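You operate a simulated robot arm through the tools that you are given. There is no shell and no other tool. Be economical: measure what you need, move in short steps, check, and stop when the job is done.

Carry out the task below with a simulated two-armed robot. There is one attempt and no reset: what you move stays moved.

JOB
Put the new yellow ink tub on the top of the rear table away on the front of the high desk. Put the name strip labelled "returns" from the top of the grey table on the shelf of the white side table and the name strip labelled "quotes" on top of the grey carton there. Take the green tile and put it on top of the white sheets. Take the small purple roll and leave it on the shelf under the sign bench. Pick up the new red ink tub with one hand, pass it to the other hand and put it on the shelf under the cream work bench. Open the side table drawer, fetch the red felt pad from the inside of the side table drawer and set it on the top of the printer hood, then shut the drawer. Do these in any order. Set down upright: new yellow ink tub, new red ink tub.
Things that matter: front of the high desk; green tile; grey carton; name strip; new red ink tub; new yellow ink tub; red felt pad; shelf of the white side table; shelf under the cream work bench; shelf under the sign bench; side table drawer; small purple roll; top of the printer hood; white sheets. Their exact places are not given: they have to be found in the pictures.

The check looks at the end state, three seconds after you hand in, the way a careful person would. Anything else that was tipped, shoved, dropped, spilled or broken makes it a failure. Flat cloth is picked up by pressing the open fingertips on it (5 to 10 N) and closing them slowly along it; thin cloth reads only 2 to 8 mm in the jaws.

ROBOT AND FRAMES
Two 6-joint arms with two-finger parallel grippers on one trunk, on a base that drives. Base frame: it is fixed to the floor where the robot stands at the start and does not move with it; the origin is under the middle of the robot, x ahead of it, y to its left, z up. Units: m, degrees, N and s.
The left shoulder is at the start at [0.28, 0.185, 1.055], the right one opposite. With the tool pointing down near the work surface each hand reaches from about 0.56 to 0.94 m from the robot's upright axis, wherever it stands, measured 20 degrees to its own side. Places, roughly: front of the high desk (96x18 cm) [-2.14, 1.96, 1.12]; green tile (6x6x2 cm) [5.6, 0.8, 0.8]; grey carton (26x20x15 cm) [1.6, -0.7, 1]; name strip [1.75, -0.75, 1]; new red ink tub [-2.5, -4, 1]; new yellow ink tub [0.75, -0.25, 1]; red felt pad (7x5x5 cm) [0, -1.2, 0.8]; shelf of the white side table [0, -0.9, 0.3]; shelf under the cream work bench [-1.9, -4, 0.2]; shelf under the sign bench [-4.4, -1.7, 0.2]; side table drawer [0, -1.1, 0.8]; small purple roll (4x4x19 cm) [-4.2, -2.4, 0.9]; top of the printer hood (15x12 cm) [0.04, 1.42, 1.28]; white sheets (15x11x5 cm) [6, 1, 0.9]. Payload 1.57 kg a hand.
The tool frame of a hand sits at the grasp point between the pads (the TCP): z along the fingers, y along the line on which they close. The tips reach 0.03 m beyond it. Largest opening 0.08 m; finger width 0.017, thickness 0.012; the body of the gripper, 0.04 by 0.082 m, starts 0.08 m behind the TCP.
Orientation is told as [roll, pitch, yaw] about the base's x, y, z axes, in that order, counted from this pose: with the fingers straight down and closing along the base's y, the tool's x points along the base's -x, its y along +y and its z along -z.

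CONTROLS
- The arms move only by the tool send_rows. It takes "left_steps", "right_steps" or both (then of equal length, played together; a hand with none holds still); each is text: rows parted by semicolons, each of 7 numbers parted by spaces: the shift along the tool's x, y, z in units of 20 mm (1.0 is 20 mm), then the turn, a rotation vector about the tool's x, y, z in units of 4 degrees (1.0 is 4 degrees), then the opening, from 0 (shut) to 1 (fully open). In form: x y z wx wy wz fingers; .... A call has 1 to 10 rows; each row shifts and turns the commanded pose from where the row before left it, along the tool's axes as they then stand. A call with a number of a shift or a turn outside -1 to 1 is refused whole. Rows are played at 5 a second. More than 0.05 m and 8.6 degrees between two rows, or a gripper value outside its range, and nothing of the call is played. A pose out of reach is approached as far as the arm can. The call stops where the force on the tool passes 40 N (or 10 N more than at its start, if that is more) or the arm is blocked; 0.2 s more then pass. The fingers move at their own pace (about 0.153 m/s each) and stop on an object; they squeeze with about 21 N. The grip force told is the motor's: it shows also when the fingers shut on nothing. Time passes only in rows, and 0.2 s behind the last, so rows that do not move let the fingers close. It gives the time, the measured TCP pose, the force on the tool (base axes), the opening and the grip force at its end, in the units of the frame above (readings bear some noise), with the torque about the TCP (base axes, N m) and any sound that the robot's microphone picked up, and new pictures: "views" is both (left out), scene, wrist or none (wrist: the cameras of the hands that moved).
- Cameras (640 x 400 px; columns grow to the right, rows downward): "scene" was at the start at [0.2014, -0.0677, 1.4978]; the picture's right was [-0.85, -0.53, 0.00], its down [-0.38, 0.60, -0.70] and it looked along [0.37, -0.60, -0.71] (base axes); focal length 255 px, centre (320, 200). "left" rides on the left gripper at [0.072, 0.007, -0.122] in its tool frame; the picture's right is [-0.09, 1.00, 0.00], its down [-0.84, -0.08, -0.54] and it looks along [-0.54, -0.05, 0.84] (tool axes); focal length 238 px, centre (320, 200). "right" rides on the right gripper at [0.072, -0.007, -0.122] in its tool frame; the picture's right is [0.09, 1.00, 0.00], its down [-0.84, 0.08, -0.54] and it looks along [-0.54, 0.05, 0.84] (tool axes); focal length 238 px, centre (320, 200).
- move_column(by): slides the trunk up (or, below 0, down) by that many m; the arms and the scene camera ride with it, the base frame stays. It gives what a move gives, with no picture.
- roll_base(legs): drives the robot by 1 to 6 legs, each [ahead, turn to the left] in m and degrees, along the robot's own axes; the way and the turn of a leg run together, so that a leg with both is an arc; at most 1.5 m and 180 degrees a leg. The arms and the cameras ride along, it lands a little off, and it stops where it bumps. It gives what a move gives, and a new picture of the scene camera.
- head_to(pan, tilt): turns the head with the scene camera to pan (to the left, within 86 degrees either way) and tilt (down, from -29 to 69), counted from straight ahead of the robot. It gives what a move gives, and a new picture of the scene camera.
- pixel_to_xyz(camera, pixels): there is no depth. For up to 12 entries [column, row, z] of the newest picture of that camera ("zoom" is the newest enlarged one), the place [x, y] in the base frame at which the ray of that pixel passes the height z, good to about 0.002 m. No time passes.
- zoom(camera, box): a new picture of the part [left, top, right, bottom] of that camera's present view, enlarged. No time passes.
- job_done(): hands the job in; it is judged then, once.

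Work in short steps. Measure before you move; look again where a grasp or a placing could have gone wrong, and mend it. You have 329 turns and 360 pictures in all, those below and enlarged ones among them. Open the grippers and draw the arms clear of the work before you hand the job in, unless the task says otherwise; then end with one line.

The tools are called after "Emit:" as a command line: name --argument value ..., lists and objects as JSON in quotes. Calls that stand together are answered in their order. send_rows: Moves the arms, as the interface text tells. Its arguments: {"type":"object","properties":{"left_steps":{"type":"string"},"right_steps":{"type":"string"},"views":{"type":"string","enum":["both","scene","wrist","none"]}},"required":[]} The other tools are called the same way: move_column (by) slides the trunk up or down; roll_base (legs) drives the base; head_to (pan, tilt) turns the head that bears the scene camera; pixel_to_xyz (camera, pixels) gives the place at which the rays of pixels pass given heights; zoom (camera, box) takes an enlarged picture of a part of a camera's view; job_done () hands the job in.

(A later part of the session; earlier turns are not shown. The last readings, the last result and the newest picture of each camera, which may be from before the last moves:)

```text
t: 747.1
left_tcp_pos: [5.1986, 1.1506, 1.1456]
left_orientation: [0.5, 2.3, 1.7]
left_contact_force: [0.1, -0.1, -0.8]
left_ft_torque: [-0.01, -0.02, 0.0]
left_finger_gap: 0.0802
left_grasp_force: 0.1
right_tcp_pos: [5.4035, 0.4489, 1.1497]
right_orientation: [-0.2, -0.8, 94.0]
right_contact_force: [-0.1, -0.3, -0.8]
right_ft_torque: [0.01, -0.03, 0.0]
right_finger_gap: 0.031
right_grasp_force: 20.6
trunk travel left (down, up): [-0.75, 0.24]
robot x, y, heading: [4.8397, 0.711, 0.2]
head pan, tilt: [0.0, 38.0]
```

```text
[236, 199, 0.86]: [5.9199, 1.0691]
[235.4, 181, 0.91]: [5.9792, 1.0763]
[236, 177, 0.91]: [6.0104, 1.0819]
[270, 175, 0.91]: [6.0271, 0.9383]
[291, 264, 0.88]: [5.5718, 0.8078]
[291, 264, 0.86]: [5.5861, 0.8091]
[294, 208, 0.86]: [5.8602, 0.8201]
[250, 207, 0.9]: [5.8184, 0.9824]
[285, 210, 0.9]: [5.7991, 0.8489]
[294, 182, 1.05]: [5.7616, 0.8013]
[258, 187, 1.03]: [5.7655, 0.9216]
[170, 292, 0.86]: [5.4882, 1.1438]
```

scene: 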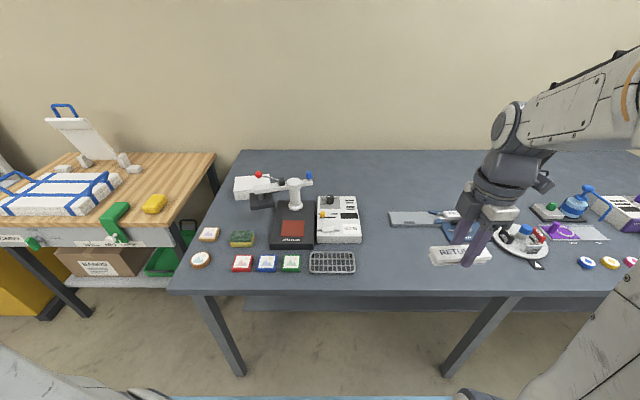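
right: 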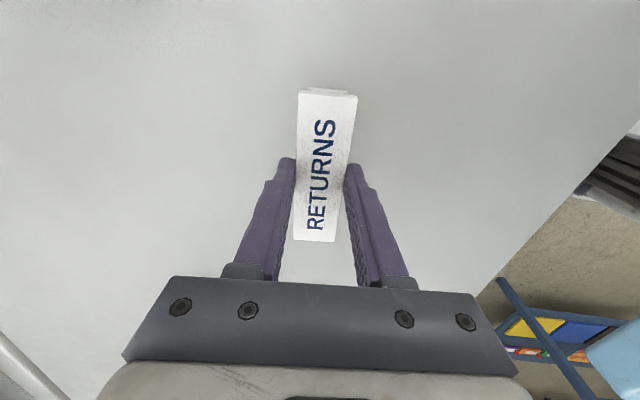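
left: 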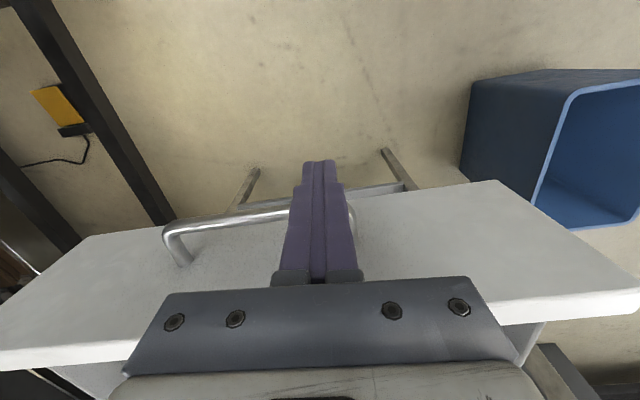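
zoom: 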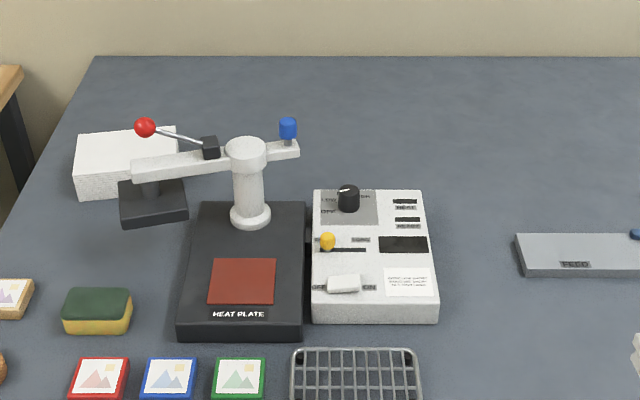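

Stack ≈(5.98,1.0), behind the press arm (x≈5.77–5.84, lever over y≈0.93). Green tile ≈(5.58,0.81). I bring the left hand over the tile and level it.

Emit:
send_rows --left_steps "-1 -1 0 0 -0.2 0 0.85;-1 -1 0 0 -0.2 0 0.85;-1 -1 0 0 -0.2 0 0.85;-1 -1 0 0 0 0 0.85;-1 -1 0 0 0 0 0.85;-1 -1 0 0 0 0 0.85;-1 -1 0 0 0 0 0.85;-1 -1 0 0 0 0 0.85;-1 -1 0 0 0 0 0.85;-1 -1 0 0 0 0 0.85" --views "none"

Emit:
send_rows --left_steps "-1 -1 0 0 0 0 0.85;-1 -1 0 0 0 0 0.85;-1 -1 0 0 0 0 0.85;-1 -1 0 0 0 0 0.85;-1 -1 0 0 0 0 0.85;-1 -1 0 0 0 0 0.85;-1 -0.6 0 0 0 0 0.85" --views "both"

```text
t: 749.3
left_tcp_pos: [5.4041, 0.9582, 1.1432]
left_orientation: [0.5, -0.1, 1.8]
left_contact_force: [0.0, -0.2, -0.1]
left_ft_torque: [-0.02, 0.04, -0.01]
left_finger_gap: 0.0681
left_grasp_force: 0.1
right_tcp_pos: [5.4046, 0.4492, 1.1507]
right_orientation: [-0.2, -0.8, 94.1]
right_contact_force: [0.3, -0.3, -1.0]
right_ft_torque: [0.0, 0.0, 0.02]
right_finger_gap: 0.031
right_grasp_force: 20.5
trunk travel left (down, up): [-0.75, 0.24]
robot x, y, heading: [4.8383, 0.7137, 0.2]
head pan, tilt: [0.0, 38.0]
```

```text
t: 750.9
left_tcp_pos: [5.549, 0.8268, 1.1392]
left_orientation: [0.5, 0.0, 1.7]
left_contact_force: [0.4, 0.3, -0.3]
left_ft_torque: [0.01, -0.03, 0.0]
left_finger_gap: 0.0679
left_grasp_force: 0.1
right_tcp_pos: [5.4044, 0.4492, 1.1504]
right_orientation: [-0.2, -0.8, 94.0]
right_contact_force: [0.3, -0.2, -0.8]
right_ft_torque: [-0.02, 0.04, 0.03]
right_finger_gap: 0.0311
right_grasp_force: 20.9
trunk travel left (down, up): [-0.75, 0.24]
robot x, y, heading: [4.8375, 0.7164, 0.2]
head pan, tilt: [0.0, 38.0]
```

scene: 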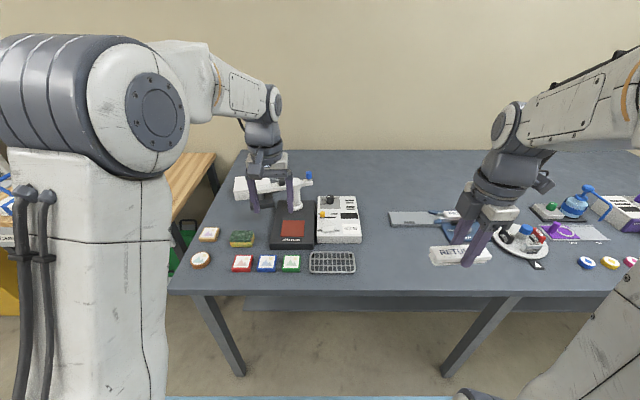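
left: 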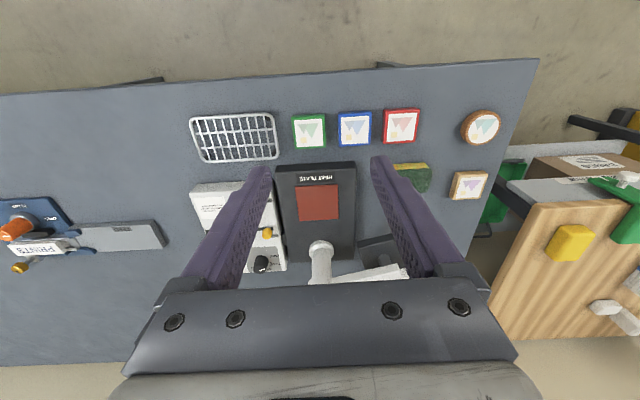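

Emit:
pixel_to_xyz --camera "left" --pixels '[[309, 131, 0.88], [309, 131, 0.86], [309, 131, 0.84], [293, 131, 0.86], [325, 131, 0.86], [309, 115, 0.86], [309, 147, 0.86], [320, 245, 1.1]]'

Emit:
pixel_to_xyz --camera "scene" --pixels '[[291, 263, 0.88], [291, 263, 0.86], [291, 263, 0.84], [291, 263, 0.82]]'

```text
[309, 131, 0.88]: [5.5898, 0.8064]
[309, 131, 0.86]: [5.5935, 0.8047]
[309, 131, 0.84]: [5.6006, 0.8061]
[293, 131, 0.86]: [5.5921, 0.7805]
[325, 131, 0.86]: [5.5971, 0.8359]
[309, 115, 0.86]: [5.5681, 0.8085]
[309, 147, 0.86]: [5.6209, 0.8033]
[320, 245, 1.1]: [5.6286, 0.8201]
```

```text
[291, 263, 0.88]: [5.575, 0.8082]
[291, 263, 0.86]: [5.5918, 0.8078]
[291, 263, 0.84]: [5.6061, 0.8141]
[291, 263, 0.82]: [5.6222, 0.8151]
```

Tile top at (5.593,0.806,0.86). Centre and descend 0.17 m, then check.

Emit:
send_rows --left_steps "-1 -0.5 0 0 0 0 0.85;-1 -0.5 0 0 0 0 0.85;-0.15 -0.05 1 0 0 0 0.85;0 0 1 0 0 0 0.85;0 0 1 0 0 0 0.85;0 0 1 0 0 0 0.85;0 0 1 0 0 0 0.85;0 0 1 0 0 0 0.85;0 0 1 0 0 0 0.85;0 0 1 0 0 0 0.85" --views "wrist"

```text
t: 753.1
left_tcp_pos: [5.5934, 0.811, 0.9809]
left_orientation: [0.5, 0.0, 1.6]
left_contact_force: [-1.0, 0.3, -0.4]
left_ft_torque: [0.0, -0.02, -0.04]
left_finger_gap: 0.0681
left_grasp_force: 0.0
right_tcp_pos: [5.4034, 0.4491, 1.1508]
right_orientation: [-0.2, -0.8, 93.9]
right_contact_force: [0.4, 0.0, -0.7]
right_ft_torque: [0.01, 0.0, 0.01]
right_finger_gap: 0.0311
right_grasp_force: 20.9
trunk travel left (down, up): [-0.75, 0.24]
robot x, y, heading: [4.839, 0.7158, 0.4]
head pan, tilt: [0.0, 38.0]
```

left: 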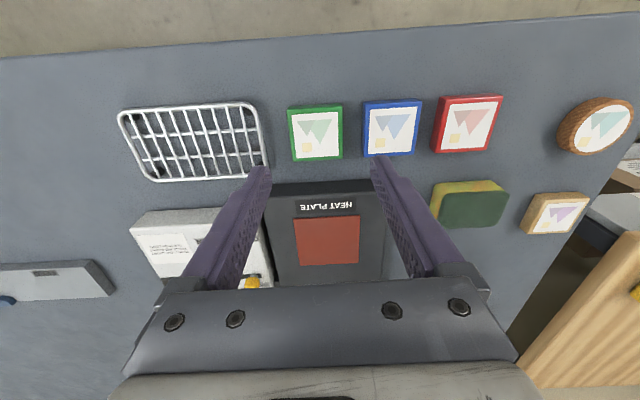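

Emit:
pixel_to_xyz --camera "left" --pixels '[[316, 133, 0.87], [316, 133, 0.86], [316, 133, 0.85], [289, 133, 0.86], [343, 133, 0.86], [364, 130, 0.86], [270, 140, 0.87]]'

```text
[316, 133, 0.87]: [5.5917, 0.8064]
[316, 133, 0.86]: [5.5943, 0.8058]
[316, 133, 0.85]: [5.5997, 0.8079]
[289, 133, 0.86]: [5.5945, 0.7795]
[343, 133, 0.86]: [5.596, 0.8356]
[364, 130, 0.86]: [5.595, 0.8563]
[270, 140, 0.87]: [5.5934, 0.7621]
```

Neighbours are close in y; I rotate the left hand 90° so it closes along x where there is room.

Emit:
send_rows --left_steps "0 0 0 0 0 1 1;0 0 0 0 0 1 1;0 0 0 0 0 1 1;0 0 0 0 0 1 1;0 0 0 0 0 1 1;0 0 0 0 0 1 1;0 0 0 0 0 1 1;0 0 0 0 0 1 1;0 0 0 0 0 1 1;0 0 0 0 0 1 1" --views "none"

Emit:
send_rows --left_steps "0 0 0 0 0 1 1;0 0 0 0 0 1 1;0 0 0 0 0 1 1;0 0 0 0 0 1 1;0 0 0 0 0 1 1;0 0 0 0 0 1 1;0 0 0 0 0 1 1;0 0 0 0 0 1 1;0 0 0 0 0 1 1;0 0 0 0 0 1 1" --views "none"

Emit:
send_rows --left_steps "0 0 0 0 0 1 1;0 0 0 0 0 1 1;0 0 0 0 0 0.9 1;0 0 0 0 0 0 1" --views "wrist"

```text
t: 755.3
left_tcp_pos: [5.5923, 0.8095, 0.9814]
left_orientation: [0.4, 0.4, -38.3]
left_contact_force: [0.2, -0.5, 0.0]
left_ft_torque: [0.02, 0.03, 0.04]
left_finger_gap: 0.08
left_grasp_force: 0.1
right_tcp_pos: [5.4051, 0.4504, 1.1521]
right_orientation: [-0.2, -0.8, 94.1]
right_contact_force: [0.9, -0.5, -0.5]
right_ft_torque: [0.0, 0.03, -0.04]
right_finger_gap: 0.0309
right_grasp_force: 21.2
trunk travel left (down, up): [-0.75, 0.24]
robot x, y, heading: [4.8362, 0.7156, -0.1]
head pan, tilt: [0.0, 38.0]
```

```text
t: 757.5
left_tcp_pos: [5.5909, 0.8099, 0.981]
left_orientation: [0.0, 0.5, -78.4]
left_contact_force: [0.0, 0.7, 0.1]
left_ft_torque: [0.03, 0.0, 0.01]
left_finger_gap: 0.0801
left_grasp_force: 0.1
right_tcp_pos: [5.4035, 0.4483, 1.1502]
right_orientation: [-0.2, -0.8, 93.9]
right_contact_force: [0.5, -0.4, -0.6]
right_ft_torque: [0.0, -0.02, -0.01]
right_finger_gap: 0.0306
right_grasp_force: 20.8
trunk travel left (down, up): [-0.75, 0.24]
robot x, y, heading: [4.8366, 0.7149, 0.4]
head pan, tilt: [0.0, 38.0]
```

```text
t: 758.5
left_tcp_pos: [5.5924, 0.8111, 0.9813]
left_orientation: [0.0, 0.6, -89.8]
left_contact_force: [-1.0, -0.2, -0.3]
left_ft_torque: [0.0, 0.0, -0.01]
left_finger_gap: 0.0798
left_grasp_force: 0.0
right_tcp_pos: [5.4047, 0.4494, 1.1505]
right_orientation: [-0.2, -0.9, 94.0]
right_contact_force: [-0.2, 0.6, -0.8]
right_ft_torque: [0.0, 0.0, 0.03]
right_finger_gap: 0.031
right_grasp_force: 21.0
trunk travel left (down, up): [-0.75, 0.24]
robot x, y, heading: [4.8354, 0.7182, 0.1]
head pan, tilt: [0.0, 38.0]
```

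left: 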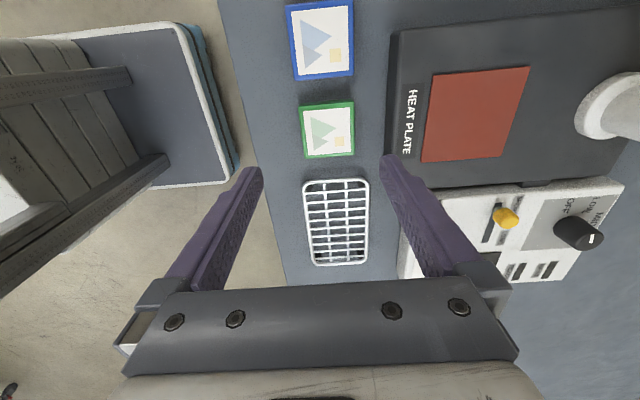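

Emit:
pixel_to_xyz --camera "left" --pixels '[[328, 130, 0.86], [301, 130, 0.86], [355, 130, 0.86], [389, 130, 0.88], [389, 150, 0.86], [328, 178, 0.87], [328, 80, 0.86]]'

```text
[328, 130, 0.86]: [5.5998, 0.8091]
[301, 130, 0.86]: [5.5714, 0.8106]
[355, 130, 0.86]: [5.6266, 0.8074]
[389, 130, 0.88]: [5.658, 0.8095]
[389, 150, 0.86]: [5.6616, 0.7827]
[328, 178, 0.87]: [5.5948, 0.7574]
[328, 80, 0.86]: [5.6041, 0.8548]
```

Centred on (5.599,0.809). Descend to 0.873 and close.

Emit:
send_rows --left_steps "-0.1 0.3 1 0 0 0 0.92;0 0 1 0 0 0 0.92;0 0 1 0 0 0 0.92;0 0 1 0 0 0 0.92;0 0 1 0 0 0 0.92;0 0 0.4 0 0 0 0.92;0 0 0 0 0 0 0.5;0 0 0 0 0 0 0.5;0 0 0 0 0 0 0.5" --views "wrist"

```text
t: 760.5
left_tcp_pos: [5.5972, 0.8084, 0.8727]
left_orientation: [0.1, 0.5, -89.9]
left_contact_force: [1.0, -0.2, 1.8]
left_ft_torque: [0.02, -0.08, -0.01]
left_finger_gap: 0.0555
left_grasp_force: 21.0
right_tcp_pos: [5.4031, 0.4488, 1.1495]
right_orientation: [-0.2, -0.8, 94.1]
right_contact_force: [-1.4, 0.3, -0.6]
right_ft_torque: [0.01, 0.02, 0.01]
right_finger_gap: 0.0311
right_grasp_force: 21.2
trunk travel left (down, up): [-0.75, 0.24]
robot x, y, heading: [4.8356, 0.7174, 0.1]
head pan, tilt: [0.0, 38.0]
```

left: 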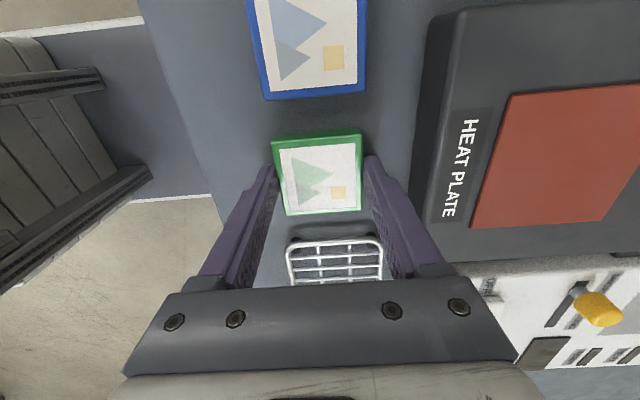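

Gripped (0.0555). Lift 0.2 m, raise the trunk, then reposition in line with the stack.

Emit:
send_rows --left_steps "0 0 -1 0 0 0 0.5;0 0 -1 0 0 0 0.5;0 0 -1 0 0 0 0.5;0 0 -1 0 0 0 0.5;0 0 -1 0 0 0 0.5;0 0 -1 0 0 0 0.5;0 0 -1 0 0 0 0.5;0 0 -1 0 0 0 0.5;0 -1 -1 0 0 0 0.5;0 -1 -1 0 0 0 0.5" --views "none"

Emit:
move_column --by 0.15

Emit:
send_rows --left_steps "0 -1 0 0 0 0 0.5;0 -1 0 0 0 0 0.5;0 -1 0 0 0 0 0.5;0 -1 0 0 0 0 0.5;0 -1 0 0 0 0 0.5;0 -1 0 0 0 0 0.5" --views "none"

Emit:
roll_base --legs '[[0, 62], [0.4, 0], [0, -62]]'

```text
t: 762.7
left_tcp_pos: [5.5577, 0.809, 1.0741]
left_orientation: [0.0, 0.5, -89.9]
left_contact_force: [0.4, 0.5, -0.3]
left_ft_torque: [0.0, 0.01, -0.01]
left_finger_gap: 0.0553
left_grasp_force: 21.2
right_tcp_pos: [5.4047, 0.4494, 1.151]
right_orientation: [-0.3, -0.9, 94.1]
right_contact_force: [-0.1, -0.8, -0.5]
right_ft_torque: [0.02, 0.01, 0.03]
right_finger_gap: 0.0313
right_grasp_force: 21.5
trunk travel left (down, up): [-0.75, 0.24]
robot x, y, heading: [4.8385, 0.7133, 0.1]
head pan, tilt: [0.0, 38.0]
```

```text
t: 764.5
left_tcp_pos: [5.5582, 0.8093, 1.2233]
left_orientation: [0.1, 0.4, -89.8]
left_contact_force: [0.1, -0.4, -1.9]
left_ft_torque: [-0.03, -0.04, 0.02]
left_finger_gap: 0.0556
left_grasp_force: 21.3
right_tcp_pos: [5.4049, 0.4502, 1.3002]
right_orientation: [-0.2, -0.8, 94.0]
right_contact_force: [-0.3, -0.7, -0.6]
right_ft_torque: [-0.01, 0.01, 0.0]
right_finger_gap: 0.0313
right_grasp_force: 21.1
trunk travel left (down, up): [-0.9, 0.09]
robot x, y, heading: [4.8384, 0.7178, 0.3]
head pan, tilt: [0.0, 38.0]
```

```text
t: 765.9
left_tcp_pos: [5.4372, 0.8108, 1.2237]
left_orientation: [0.1, 0.5, -89.8]
left_contact_force: [-0.2, -0.1, -1.7]
left_ft_torque: [-0.04, 0.01, -0.02]
left_finger_gap: 0.0557
left_grasp_force: 21.3
right_tcp_pos: [5.4044, 0.449, 1.3012]
right_orientation: [-0.2, -0.9, 94.1]
right_contact_force: [1.2, -0.2, -0.2]
right_ft_torque: [-0.03, 0.01, 0.0]
right_finger_gap: 0.031
right_grasp_force: 21.3
trunk travel left (down, up): [-0.9, 0.09]
robot x, y, heading: [4.8403, 0.7129, -0.0]
head pan, tilt: [0.0, 38.0]
```

```text
t: 773.8
left_tcp_pos: [5.6283, 1.1655, 1.2242]
left_orientation: [0.0, 0.5, -90.0]
left_contact_force: [-0.1, 0.4, -0.9]
left_ft_torque: [0.01, 0.0, 0.0]
left_finger_gap: 0.0557
left_grasp_force: 20.9
right_tcp_pos: [5.5938, 0.8027, 1.2995]
right_orientation: [-0.3, -0.8, 94.0]
right_contact_force: [-0.6, -0.3, -0.7]
right_ft_torque: [-0.02, -0.01, 0.02]
right_finger_gap: 0.0309
right_grasp_force: 21.3
trunk travel left (down, up): [-0.9, 0.09]
robot x, y, heading: [5.0304, 1.0697, 0.1]
head pan, tilt: [0.0, 38.0]
```

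scene: 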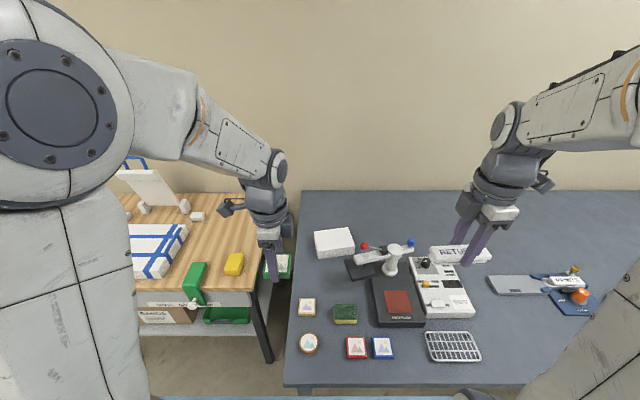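

Good view: stack at (333,243), press head at (360,268). Zoom and measure.

Emit:
zoom --camera "scene" --box '[290, 215, 430, 305]'

Emit:
pixel_to_xyz --camera "scene" --pixels '[[314, 233, 0.89], [350, 228, 0.89], [317, 250, 0.89], [355, 246, 0.89], [319, 259, 0.84], [355, 253, 0.84], [346, 262, 0.9], [364, 246, 1.1], [394, 250, 1.08]]'

```text
4.44 times, centred on (360, 260) of scene
```

zoom: 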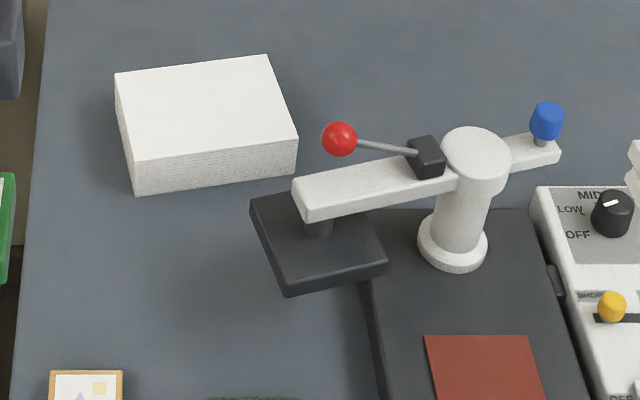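

```text
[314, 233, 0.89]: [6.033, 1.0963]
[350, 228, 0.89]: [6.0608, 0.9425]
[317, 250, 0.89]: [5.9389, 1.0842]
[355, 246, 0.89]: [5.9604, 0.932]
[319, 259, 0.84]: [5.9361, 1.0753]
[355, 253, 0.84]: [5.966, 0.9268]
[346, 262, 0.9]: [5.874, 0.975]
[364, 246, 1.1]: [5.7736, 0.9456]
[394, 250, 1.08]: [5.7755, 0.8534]
```

Stack top: centre (6.0,1.015), z 0.89. I turn right ~30° and close in so the left shoulder comes nearer, away from the press lever.

Emit:
roll_base --legs '[[0, -40], [0.1, 0], [0, 10]]'

```text
t: 777.5
left_tcp_pos: [5.6635, 0.7801, 1.2236]
left_orientation: [0.0, 0.5, -120.8]
left_contact_force: [0.3, 0.6, -1.5]
left_ft_torque: [-0.02, 0.0, -0.01]
left_finger_gap: 0.0554
left_grasp_force: 21.2
right_tcp_pos: [5.4502, 0.4875, 1.2998]
right_orientation: [-0.2, -0.8, 63.1]
right_contact_force: [-0.1, -0.9, -0.2]
right_ft_torque: [-0.01, -0.02, 0.01]
right_finger_gap: 0.031
right_grasp_force: 21.1
trunk travel left (down, up): [-0.9, 0.09]
robot x, y, heading: [5.1016, 1.0048, -31.0]
head pan, tilt: [0.0, 38.0]
```

scene: 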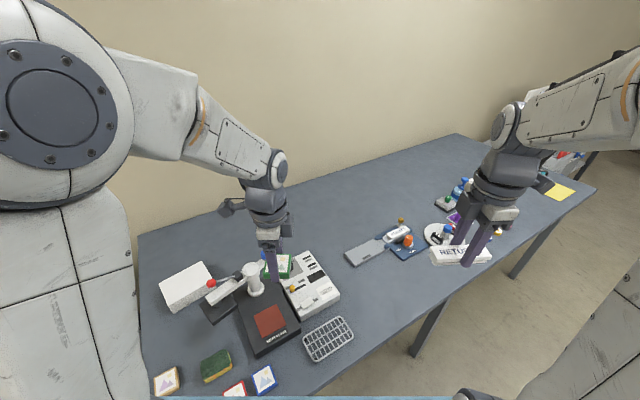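

I move the tile first sideways (+y 0.26), then forward over the stack, avoiding the press.

Emit:
send_rows --left_steps "1 -0.6 0 0 0 0 0.5;1 -0.6 0 0 0 0 0.5;1 -0.6 0 0 0 0 0.5;1 -0.6 0 0 0 0 0.5;1 -0.6 0 0 0 0 0.5;1 -0.6 0 0 0 0 0.5;1 -0.6 0 0 0 0 0.5;1 -0.6 0 0 0 0 0.5;1 -0.6 0 0 0 0 0.5;1 -0.6 0 0 0 0 0.5" --views "none"

Emit:
send_rows --left_steps "1 -0.5 0 0 0 0 0.5;0.565 0.945 0 0 0 0 0.5;0.565 0.945 0 0 0 0 0.5;0.565 0.945 0 0 0 0 0.5;0.565 0.945 0 0 0 0 0.5;0.565 0.945 0 0 0 0 0.5;0.565 0.945 0 0 0 0 0.5;0.565 0.945 0 0 0 0 0.5;0.565 0.945 0 0 0 0 0.5;0.565 0.945 0 0 0 0 0.5" --views "both"

```text
t: 779.7
left_tcp_pos: [5.6615, 1.0119, 1.2256]
left_orientation: [0.0, 0.6, -120.8]
left_contact_force: [-0.1, -0.1, -0.9]
left_ft_torque: [-0.03, 0.01, -0.02]
left_finger_gap: 0.0556
left_grasp_force: 21.2
right_tcp_pos: [5.4491, 0.4867, 1.3014]
right_orientation: [-0.2, -0.7, 63.1]
right_contact_force: [0.0, 0.2, -1.4]
right_ft_torque: [-0.02, 0.01, 0.01]
right_finger_gap: 0.031
right_grasp_force: 20.5
trunk travel left (down, up): [-0.9, 0.09]
robot x, y, heading: [5.0997, 1.0077, -30.8]
head pan, tilt: [0.0, 38.0]
```

```text
t: 781.9
left_tcp_pos: [5.8638, 1.0359, 1.2252]
left_orientation: [0.0, 0.6, -120.7]
left_contact_force: [-0.1, 0.2, -1.1]
left_ft_torque: [0.04, 0.04, -0.02]
left_finger_gap: 0.0557
left_grasp_force: 21.0
right_tcp_pos: [5.451, 0.488, 1.302]
right_orientation: [-0.2, -0.9, 63.1]
right_contact_force: [-0.1, -0.5, -1.0]
right_ft_torque: [0.01, -0.02, 0.05]
right_finger_gap: 0.0312
right_grasp_force: 21.5
trunk travel left (down, up): [-0.9, 0.09]
robot x, y, heading: [5.0991, 1.007, -30.9]
head pan, tilt: [0.0, 38.0]
```

scene: 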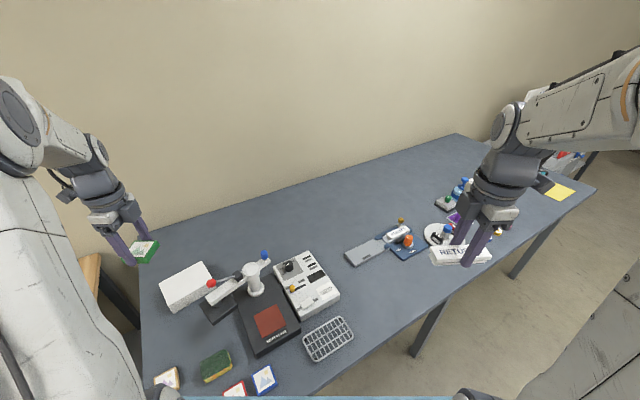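
left: 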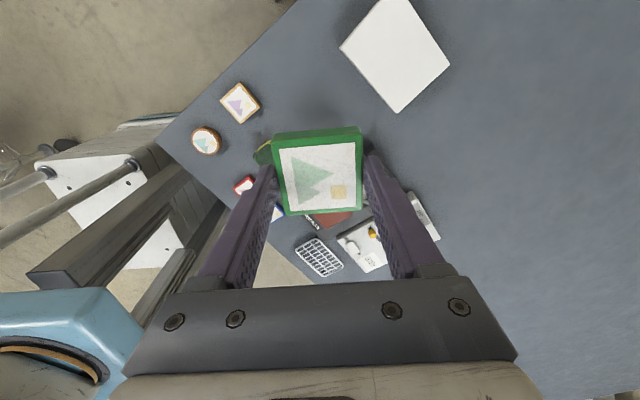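

Emit:
send_rows --left_steps "0.52 0.96 0 0 0 0 0.5;0.52 0.96 0 0 0 0 0.5;0.52 0.96 0 0 0 0 0.5;0.52 0.96 0 0 0 0 0.5;0.52 0.96 0 0 0 0 0.5;0.52 0.96 0 0 0 0 0.5;0 0 0 0 0 -1 0.5;0 0 0 0 0 -1 0.5;0 0 0 0 0 -1 0.5;0 0 0 0 0 -1 0.5" --views "none"

Emit:
send_rows --left_steps "0 0 0.5 0 0 -1 0.5;0 0 0.5 0 0 -1 0.5;0 0 0.5 0 0 -1 0.5;0 0 1 0 0 -0.7 0.5;0 0 1 0 0 0 0.5;0 0 1 0 0 0 0.5;0 0 1 0 0 0 0.5;0 0 1 0 0 0 0.5" --views "both"

```text
t: 784.1
left_tcp_pos: [5.9938, 1.0302, 1.2289]
left_orientation: [0.2, 0.6, -104.7]
left_contact_force: [0.1, 0.3, -0.8]
left_ft_torque: [0.0, -0.01, -0.01]
left_finger_gap: 0.0553
left_grasp_force: 20.8
right_tcp_pos: [5.4512, 0.4879, 1.3018]
right_orientation: [-0.2, -0.8, 63.1]
right_contact_force: [0.3, -0.3, -1.0]
right_ft_torque: [-0.02, -0.01, 0.01]
right_finger_gap: 0.0308
right_grasp_force: 21.0
trunk travel left (down, up): [-0.9, 0.09]
robot x, y, heading: [5.1043, 1.0069, -30.9]
head pan, tilt: [0.0, 38.0]
```

```text
t: 785.9
left_tcp_pos: [5.9958, 1.0315, 1.0975]
left_orientation: [0.3, 0.3, -90.0]
left_contact_force: [-0.1, 0.3, -1.0]
left_ft_torque: [-0.01, 0.03, 0.02]
left_finger_gap: 0.0558
left_grasp_force: 20.7
right_tcp_pos: [5.4515, 0.4876, 1.3017]
right_orientation: [-0.3, -0.7, 63.2]
right_contact_force: [0.5, -0.1, -0.3]
right_ft_torque: [0.02, 0.01, 0.0]
right_finger_gap: 0.0312
right_grasp_force: 20.9
trunk travel left (down, up): [-0.9, 0.09]
robot x, y, heading: [5.0988, 1.0071, -30.9]
head pan, tilt: [0.0, 38.0]
```

scene: 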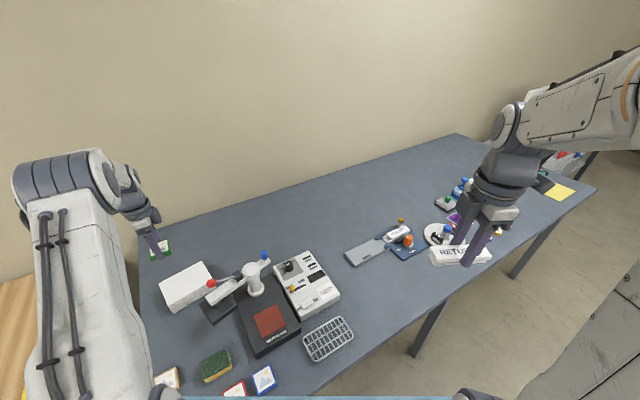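
left: 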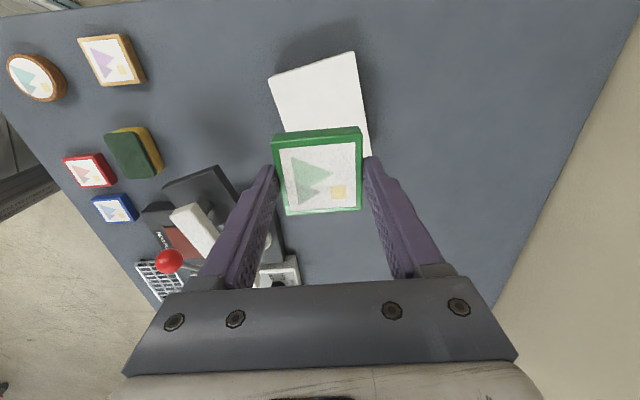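

Emit:
pixel_to_xyz --camera "left" --pixels '[[269, 81, 0.89], [354, 53, 0.89], [370, 150, 0.89], [168, 260, 1.08], [168, 260, 1.05]]'

```text
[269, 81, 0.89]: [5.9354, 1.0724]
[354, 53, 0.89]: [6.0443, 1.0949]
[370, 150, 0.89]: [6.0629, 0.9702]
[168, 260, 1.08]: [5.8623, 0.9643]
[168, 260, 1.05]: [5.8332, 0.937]
```

Aligned over the stack. Lower 0.155 m.

Emit:
send_rows --left_steps "-0.5 0 1 0 0 0 0.5;0 0 1 0 0 0 0.5;0 0 1 0 0 0 0.5;0 0 1 0 0 0 0.5;0 0 1 0 0 0 0.5;0 0 1 0 0 0 0.5;0 0 1 0 0 0 0.5;0 0 0.7 0 0 0 0.5;0 0 0 0 0 0 0.5" --views "wrist"

```text
t: 787.9
left_tcp_pos: [5.9973, 1.0234, 0.9441]
left_orientation: [0.4, 0.4, -90.0]
left_contact_force: [1.3, -1.3, -1.8]
left_ft_torque: [0.0, 0.01, 0.03]
left_finger_gap: 0.0556
left_grasp_force: 21.3
right_tcp_pos: [5.451, 0.4882, 1.3003]
right_orientation: [-0.1, -0.9, 63.1]
right_contact_force: [0.7, 0.3, 0.2]
right_ft_torque: [0.0, -0.01, 0.02]
right_finger_gap: 0.0315
right_grasp_force: 21.2
trunk travel left (down, up): [-0.9, 0.09]
robot x, y, heading: [5.0999, 1.0058, -30.9]
head pan, tilt: [0.0, 38.0]
```

left: 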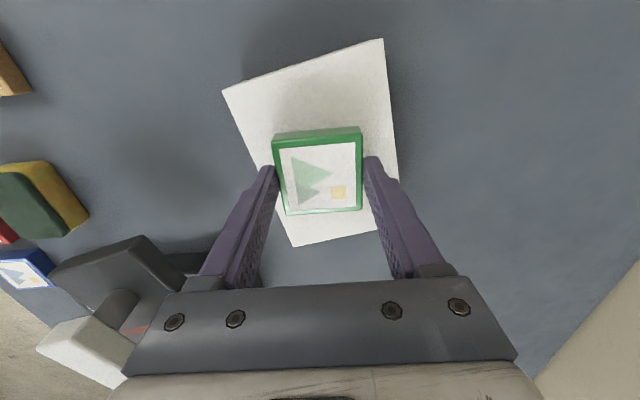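

Emit:
pixel_to_xyz --camera "left" --pixels '[[130, 370, 1.02], [130, 345, 1.0], [130, 345, 0.97], [180, 312, 1.0], [150, 240, 0.9], [222, 92, 0.89], [296, 246, 0.89]]'

```text
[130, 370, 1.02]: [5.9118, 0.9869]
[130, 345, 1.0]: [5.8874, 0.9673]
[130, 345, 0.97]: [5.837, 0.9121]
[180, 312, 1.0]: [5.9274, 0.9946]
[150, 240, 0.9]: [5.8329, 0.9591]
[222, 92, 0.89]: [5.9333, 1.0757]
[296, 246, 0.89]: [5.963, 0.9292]
```

The press arm end is ~10 cm from the palm. Lower the last 2 cm in small steps.

Emit:
send_rows --left_steps "0 0 0.3 0 0 0 0.5;0 0 0.25 0 0 0 0.5;0 0 0.2 0 0 0 0.5;0 0 0.15 0 0 0 0.5;0 0 0 0 0 0 0.5" --views "none"

```text
t: 789.1
left_tcp_pos: [5.9981, 1.0255, 0.9246]
left_orientation: [0.2, 0.5, -90.1]
left_contact_force: [-0.5, 0.7, -1.1]
left_ft_torque: [-0.01, -0.01, 0.01]
left_finger_gap: 0.0553
left_grasp_force: 20.8
right_tcp_pos: [5.451, 0.4884, 1.3018]
right_orientation: [-0.2, -0.8, 63.0]
right_contact_force: [0.8, 0.2, -0.7]
right_ft_torque: [-0.01, -0.04, 0.01]
right_finger_gap: 0.0312
right_grasp_force: 20.8
trunk travel left (down, up): [-0.9, 0.09]
robot x, y, heading: [5.1, 1.0071, -31.0]
head pan, tilt: [0.0, 38.0]
```

Emit:
send_rows --left_steps "0 0 0.15 0 0 0 0.5;0 0 0.15 0 0 0 0.5;0 0 0 0 0 0 0.5" --views "none"

```text
t: 789.9
left_tcp_pos: [5.997, 1.0235, 0.9213]
left_orientation: [0.5, 0.4, -90.0]
left_contact_force: [-4.7, 1.0, 17.8]
left_ft_torque: [0.0, 0.22, 0.01]
left_finger_gap: 0.0558
left_grasp_force: 21.2
right_tcp_pos: [5.4495, 0.4869, 1.3017]
right_orientation: [-0.2, -0.8, 63.0]
right_contact_force: [0.3, 0.3, -0.9]
right_ft_torque: [0.0, 0.01, -0.06]
right_finger_gap: 0.0306
right_grasp_force: 21.2
trunk travel left (down, up): [-0.9, 0.09]
robot x, y, heading: [5.1019, 1.0049, -31.0]
head pan, tilt: [0.0, 38.0]
```

Contact. Ease up 2 mm, open, rise.

Emit:
send_rows --left_steps "0 0 -0.12 0 0 0 0.5;0 0 0 0 0 0 0.75;0 0 0 0 0 0 0.9;0 0 0 0 0 0 0.9;0 0 -0.5 0 0 0 0.9;0 0 -1 0 0 0 0.9;0 0 -1 0 0 0 0.9;0 0 -1 0 0 0 0.9;0 0 -1 0 0 0 0.9" --views "wrist"

```text
t: 791.9
left_tcp_pos: [5.996, 1.0232, 1.0123]
left_orientation: [0.3, 0.5, -90.0]
left_contact_force: [-0.6, -0.1, 0.2]
left_ft_torque: [-0.01, -0.02, -0.04]
left_finger_gap: 0.072
left_grasp_force: 0.1
right_tcp_pos: [5.452, 0.4872, 1.302]
right_orientation: [-0.2, -0.7, 63.1]
right_contact_force: [0.3, -0.9, -0.6]
right_ft_torque: [0.03, -0.03, 0.0]
right_finger_gap: 0.031
right_grasp_force: 20.9
trunk travel left (down, up): [-0.9, 0.09]
robot x, y, heading: [5.1045, 1.0101, -30.8]
head pan, tilt: [0.0, 38.0]
```

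left: 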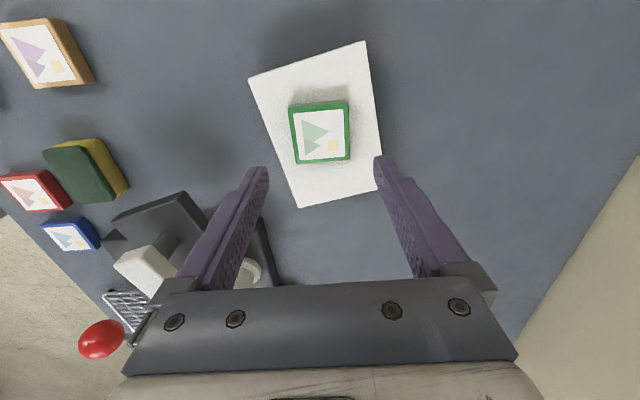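

The tile sits on the sheets. Rise and retract.

Emit:
send_rows --left_steps "0 0 -1 0 0 0 0.9;0 0 -1 0 0 0 0.9;0 0 -1 0 0 0 0.9;0 0 -1 0 0 0 0.9;0 0 -1 0 0 0 0.9;0 0 -1 0 0 0 0.9;0 0 -1 0 0 0 0.9;0 0 -1 0 0 0 0.9;0 0 -1 0 0 0 0.9;0 0 -1 0 0 0 0.9" --views "none"

Emit:
send_rows --left_steps "0 -1 0 0 0 -0.5 0.9;0 -1 0 0 0 -0.5 0.9;0 -1 0 0 0 -0.5 0.9;0 -1 0 0 0 -0.5 0.9;0 -1 0 0 0 -0.5 0.9;0 -1 0 0 0 -0.5 0.9;0 -1 0 0 0 -0.5 0.9;0 -1 0 0 0 -0.5 0.9;0 -1 0 0 0 -0.5 0.9;0 -1 0 0 0 -0.5 0.9" --views "scene"

```text
t: 794.1
left_tcp_pos: [5.9933, 1.0213, 1.2127]
left_orientation: [0.2, 0.4, -90.0]
left_contact_force: [0.5, 0.5, 0.7]
left_ft_torque: [0.03, -0.01, 0.01]
left_finger_gap: 0.0721
left_grasp_force: 0.0
right_tcp_pos: [5.4501, 0.4878, 1.3008]
right_orientation: [-0.1, -0.8, 63.1]
right_contact_force: [1.0, 0.0, -0.3]
right_ft_torque: [-0.02, -0.02, 0.02]
right_finger_gap: 0.0308
right_grasp_force: 21.0
trunk travel left (down, up): [-0.9, 0.09]
robot x, y, heading: [5.1012, 1.0085, -30.9]
head pan, tilt: [0.0, 38.0]
```

```text
t: 796.3
left_tcp_pos: [5.7961, 0.9896, 1.2078]
left_orientation: [0.4, 0.3, -69.8]
left_contact_force: [0.1, 0.6, 0.5]
left_ft_torque: [0.04, 0.0, 0.0]
left_finger_gap: 0.0719
left_grasp_force: 0.0
right_tcp_pos: [5.4506, 0.4871, 1.3004]
right_orientation: [-0.2, -0.8, 63.1]
right_contact_force: [-0.1, 0.1, -0.2]
right_ft_torque: [0.0, 0.0, 0.0]
right_finger_gap: 0.0312
right_grasp_force: 21.1
trunk travel left (down, up): [-0.9, 0.09]
robot x, y, heading: [5.1045, 1.0063, -31.0]
head pan, tilt: [0.0, 38.0]
```

scene: 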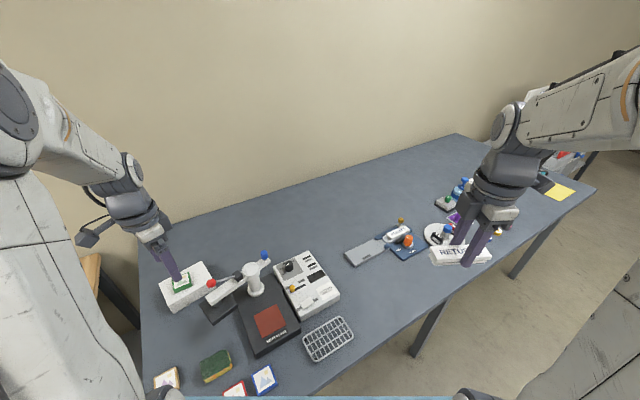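

Tile done. Now back to the side table with the RETURNS strip: turn, reverse, and drive the known route.

Emit:
roll_base --legs '[[0, 31], [-0.6, 0], [0, -132], [1.5, 0], [1.1, 0]]'

Emit:
head_to --pan 0 --tilt 25

```text
t: 818.8
left_tcp_pos: [2.7955, -1.6934, 1.2085]
left_orientation: [0.4, 0.3, -166.6]
left_contact_force: [-0.3, 0.5, -0.3]
left_ft_torque: [0.01, 0.0, 0.05]
left_finger_gap: 0.0719
left_grasp_force: 0.1
right_tcp_pos: [2.3337, -1.293, 1.301]
right_orientation: [-0.2, -0.9, -33.5]
right_contact_force: [0.3, 0.5, 0.1]
right_ft_torque: [-0.01, 0.0, -0.01]
right_finger_gap: 0.031
right_grasp_force: 20.8
trunk travel left (down, up): [-0.9, 0.09]
robot x, y, heading: [2.8904, -1.0082, -127.6]
head pan, tilt: [0.0, 38.0]
```

scene: 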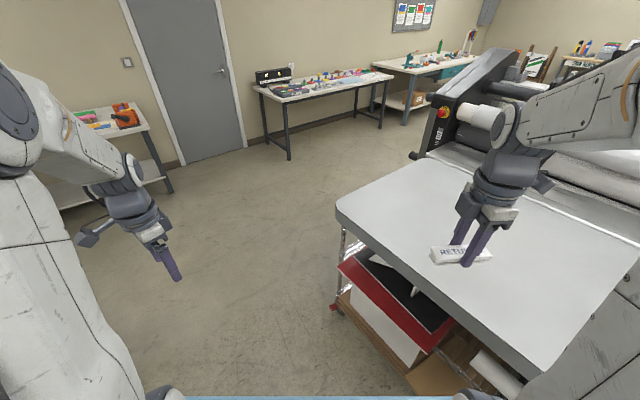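

```text
t: 819.5
left_tcp_pos: [2.7956, -1.6936, 1.208]
left_orientation: [0.4, 0.4, -166.5]
left_contact_force: [0.6, 0.5, 0.0]
left_ft_torque: [0.0, 0.0, 0.02]
left_finger_gap: 0.0722
left_grasp_force: 0.2
right_tcp_pos: [2.335, -1.2933, 1.3017]
right_orientation: [-0.2, -0.8, -33.6]
right_contact_force: [-0.2, -0.3, 1.0]
right_ft_torque: [-0.03, 0.03, -0.01]
right_finger_gap: 0.0312
right_grasp_force: 20.8
trunk travel left (down, up): [-0.9, 0.09]
robot x, y, heading: [2.8927, -1.0096, -127.6]
head pan, tilt: [0.0, 25.0]
```

scene: 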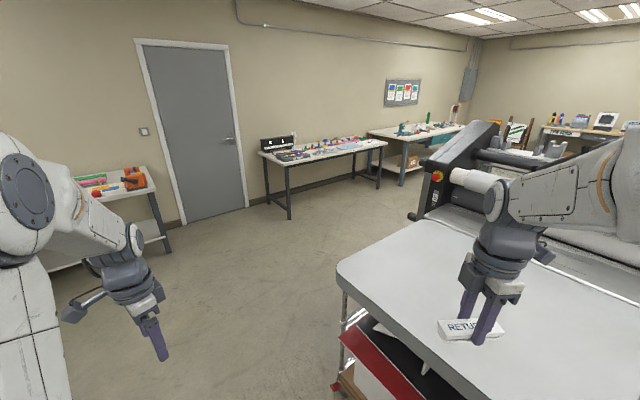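

Emit:
roll_base --legs '[[0, 33], [1.5, 0], [0, -56], [0.98, 0], [0, -29]]'

Emit:
roll_base --legs '[[1.5, 0], [0.6, 0]]'

```text
t: 837.3
left_tcp_pos: [1.2693, -3.2909, 1.2086]
left_orientation: [0.3, 0.3, 138.4]
left_contact_force: [0.2, 0.2, 0.0]
left_ft_torque: [0.03, -0.03, 0.0]
left_finger_gap: 0.072
left_grasp_force: 0.1
right_tcp_pos: [1.3347, -2.6833, 1.3016]
right_orientation: [-0.2, -0.9, -88.5]
right_contact_force: [0.2, 1.0, -1.1]
right_ft_torque: [0.01, -0.04, -0.03]
right_finger_gap: 0.0308
right_grasp_force: 21.2
trunk travel left (down, up): [-0.9, 0.09]
robot x, y, heading: [1.8895, -2.9724, 177.3]
head pan, tilt: [0.0, 25.0]
```

scene: 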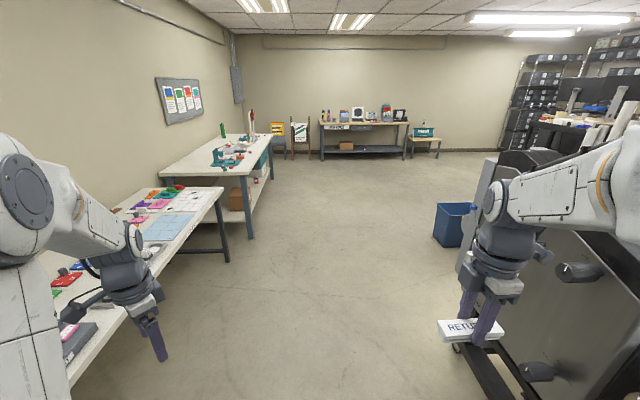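

```text
t: 847.5
left_tcp_pos: [-0.7746, -3.2067, 1.2088]
left_orientation: [0.4, 0.2, 139.0]
left_contact_force: [-0.2, -0.1, 0.3]
left_ft_torque: [-0.01, 0.02, 0.01]
left_finger_gap: 0.0718
left_grasp_force: 0.0
right_tcp_pos: [-0.7166, -2.5995, 1.3006]
right_orientation: [-0.1, -0.8, -87.9]
right_contact_force: [-0.1, 0.2, 0.2]
right_ft_torque: [0.02, 0.02, 0.0]
right_finger_gap: 0.0309
right_grasp_force: 20.6
trunk travel left (down, up): [-0.9, 0.09]
robot x, y, heading: [-0.1598, -2.8856, 177.8]
head pan, tilt: [0.0, 25.0]
```

scene: 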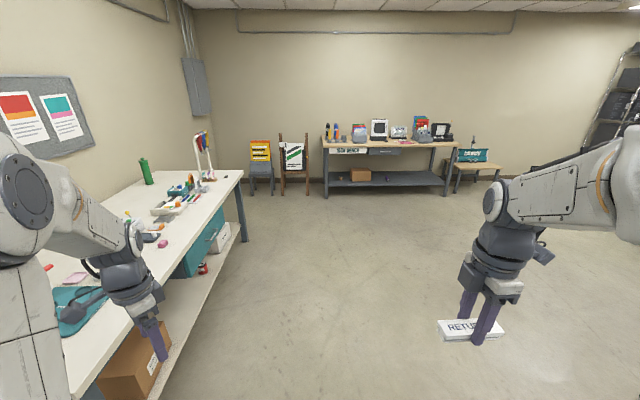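

I turn north, lower the trunk fully in free space, and look at the shelf.

Emit:
roll_base --legs '[[0, -88]]'

Emit:
move_column --by -0.4

Emit:
move_column --by -0.4

Emit:
move_column --by -0.1

Emit:
head_to --pan -5 --tilt 18

```text
t: 851.6
left_tcp_pos: [-0.5015, -2.2825, 1.207]
left_orientation: [0.5, 0.3, 51.1]
left_contact_force: [0.1, 0.1, -0.1]
left_ft_torque: [-0.03, -0.01, 0.0]
left_finger_gap: 0.0725
left_grasp_force: 0.2
right_tcp_pos: [0.1057, -2.3179, 1.3002]
right_orientation: [-0.2, -0.7, -175.7]
right_contact_force: [0.7, 0.0, -0.4]
right_ft_torque: [0.01, -0.01, -0.02]
right_finger_gap: 0.0309
right_grasp_force: 21.0
trunk travel left (down, up): [-0.9, 0.09]
robot x, y, heading: [-0.1562, -2.8857, 90.2]
head pan, tilt: [0.0, 25.0]
```

scene: 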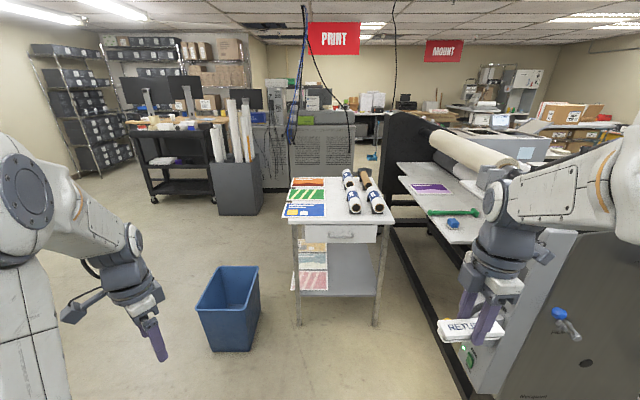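

```text
t: 855.4
left_tcp_pos: [-0.5032, -2.2826, 0.8077]
left_orientation: [0.4, 0.4, 51.1]
left_contact_force: [0.0, 0.2, -1.1]
left_ft_torque: [0.0, -0.01, -0.03]
left_finger_gap: 0.0723
left_grasp_force: 0.0
right_tcp_pos: [0.1072, -2.3186, 0.9013]
right_orientation: [-0.2, -0.8, -175.9]
right_contact_force: [0.1, -0.1, 0.4]
right_ft_torque: [0.03, 0.04, 0.03]
right_finger_gap: 0.0308
right_grasp_force: 20.7
trunk travel left (down, up): [-0.5, 0.49]
robot x, y, heading: [-0.1593, -2.884, 90.2]
head pan, tilt: [0.0, 25.0]
```

```text
t: 859.3
left_tcp_pos: [-0.5023, -2.2823, 0.4082]
left_orientation: [0.4, 0.3, 51.1]
left_contact_force: [0.8, -0.3, 1.2]
left_ft_torque: [-0.01, -0.02, -0.05]
left_finger_gap: 0.072
left_grasp_force: 0.0
right_tcp_pos: [0.1067, -2.3193, 0.502]
right_orientation: [-0.2, -0.8, -175.9]
right_contact_force: [-0.2, 0.5, -0.5]
right_ft_torque: [0.0, 0.01, 0.0]
right_finger_gap: 0.0309
right_grasp_force: 20.8
trunk travel left (down, up): [-0.1, 0.89]
robot x, y, heading: [-0.1589, -2.8845, 90.0]
head pan, tilt: [0.0, 25.0]
```

```text
t: 860.6
left_tcp_pos: [-0.5029, -2.2816, 0.3077]
left_orientation: [0.3, 0.3, 51.1]
left_contact_force: [-0.7, 0.2, -0.1]
left_ft_torque: [0.02, 0.03, 0.03]
left_finger_gap: 0.072
left_grasp_force: 0.1
right_tcp_pos: [0.1068, -2.32, 0.4017]
right_orientation: [-0.2, -0.8, -175.8]
right_contact_force: [0.7, 0.4, -1.0]
right_ft_torque: [0.02, -0.02, -0.02]
right_finger_gap: 0.0312
right_grasp_force: 20.8
trunk travel left (down, up): [0.0, 0.99]
robot x, y, heading: [-0.1593, -2.8863, 90.3]
head pan, tilt: [0.0, 25.0]
```

```text
t: 861.3
left_tcp_pos: [-0.5025, -2.2836, 0.3078]
left_orientation: [0.4, 0.3, 51.1]
left_contact_force: [0.4, 0.0, -0.4]
left_ft_torque: [0.0, -0.03, 0.0]
left_finger_gap: 0.0723
left_grasp_force: 0.1
right_tcp_pos: [0.107, -2.3187, 0.4005]
right_orientation: [-0.3, -0.9, -175.9]
right_contact_force: [-0.7, -0.2, -1.2]
right_ft_torque: [0.04, -0.02, -0.01]
right_finger_gap: 0.0309
right_grasp_force: 21.2
trunk travel left (down, up): [0.0, 0.99]
robot x, y, heading: [-0.1562, -2.8896, 90.0]
head pan, tilt: [-5.0, 18.0]
```

scene: 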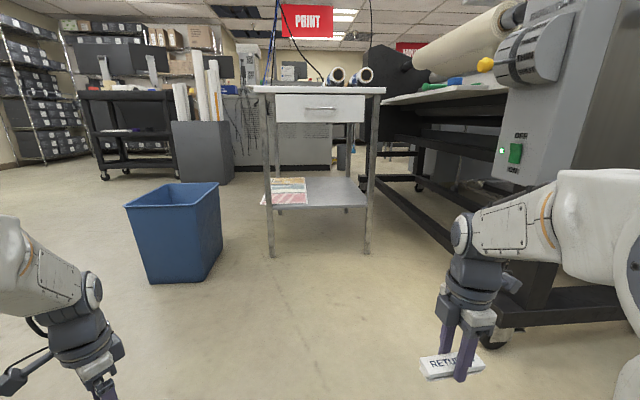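

Emit:
pixel_to_xyz --camera "scene" --pixels '[[315, 206, 0.3], [315, 206, 0.28], [364, 206, 0.3], [268, 207, 0.3], [310, 203, 0.3], [310, 182, 0.3], [271, 258, 0.0], [366, 253, 0.0], [222, 275, 0.0], [492, 340, 0.0]]'

Emit:
zoom --camera "scene" --box '[240, 75, 400, 265]'

```text
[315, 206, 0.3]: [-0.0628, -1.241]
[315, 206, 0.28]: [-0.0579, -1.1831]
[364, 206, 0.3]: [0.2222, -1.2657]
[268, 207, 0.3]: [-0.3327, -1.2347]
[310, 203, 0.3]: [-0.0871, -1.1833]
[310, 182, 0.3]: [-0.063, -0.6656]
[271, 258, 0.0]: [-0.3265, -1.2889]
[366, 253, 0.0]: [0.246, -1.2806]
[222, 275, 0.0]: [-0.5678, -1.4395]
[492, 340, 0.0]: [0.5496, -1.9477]
```

```text
2.11 times, centred on (320, 170) of scene
```

zoom: 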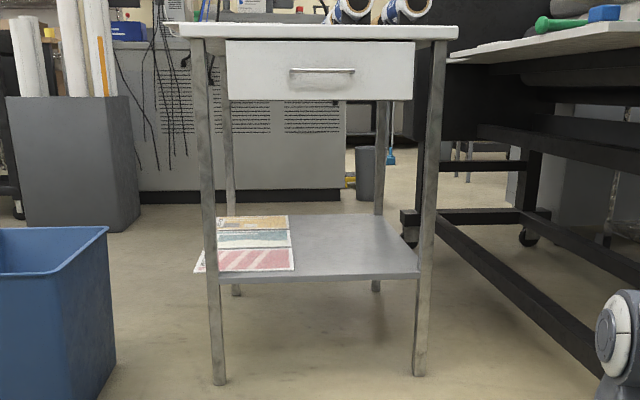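

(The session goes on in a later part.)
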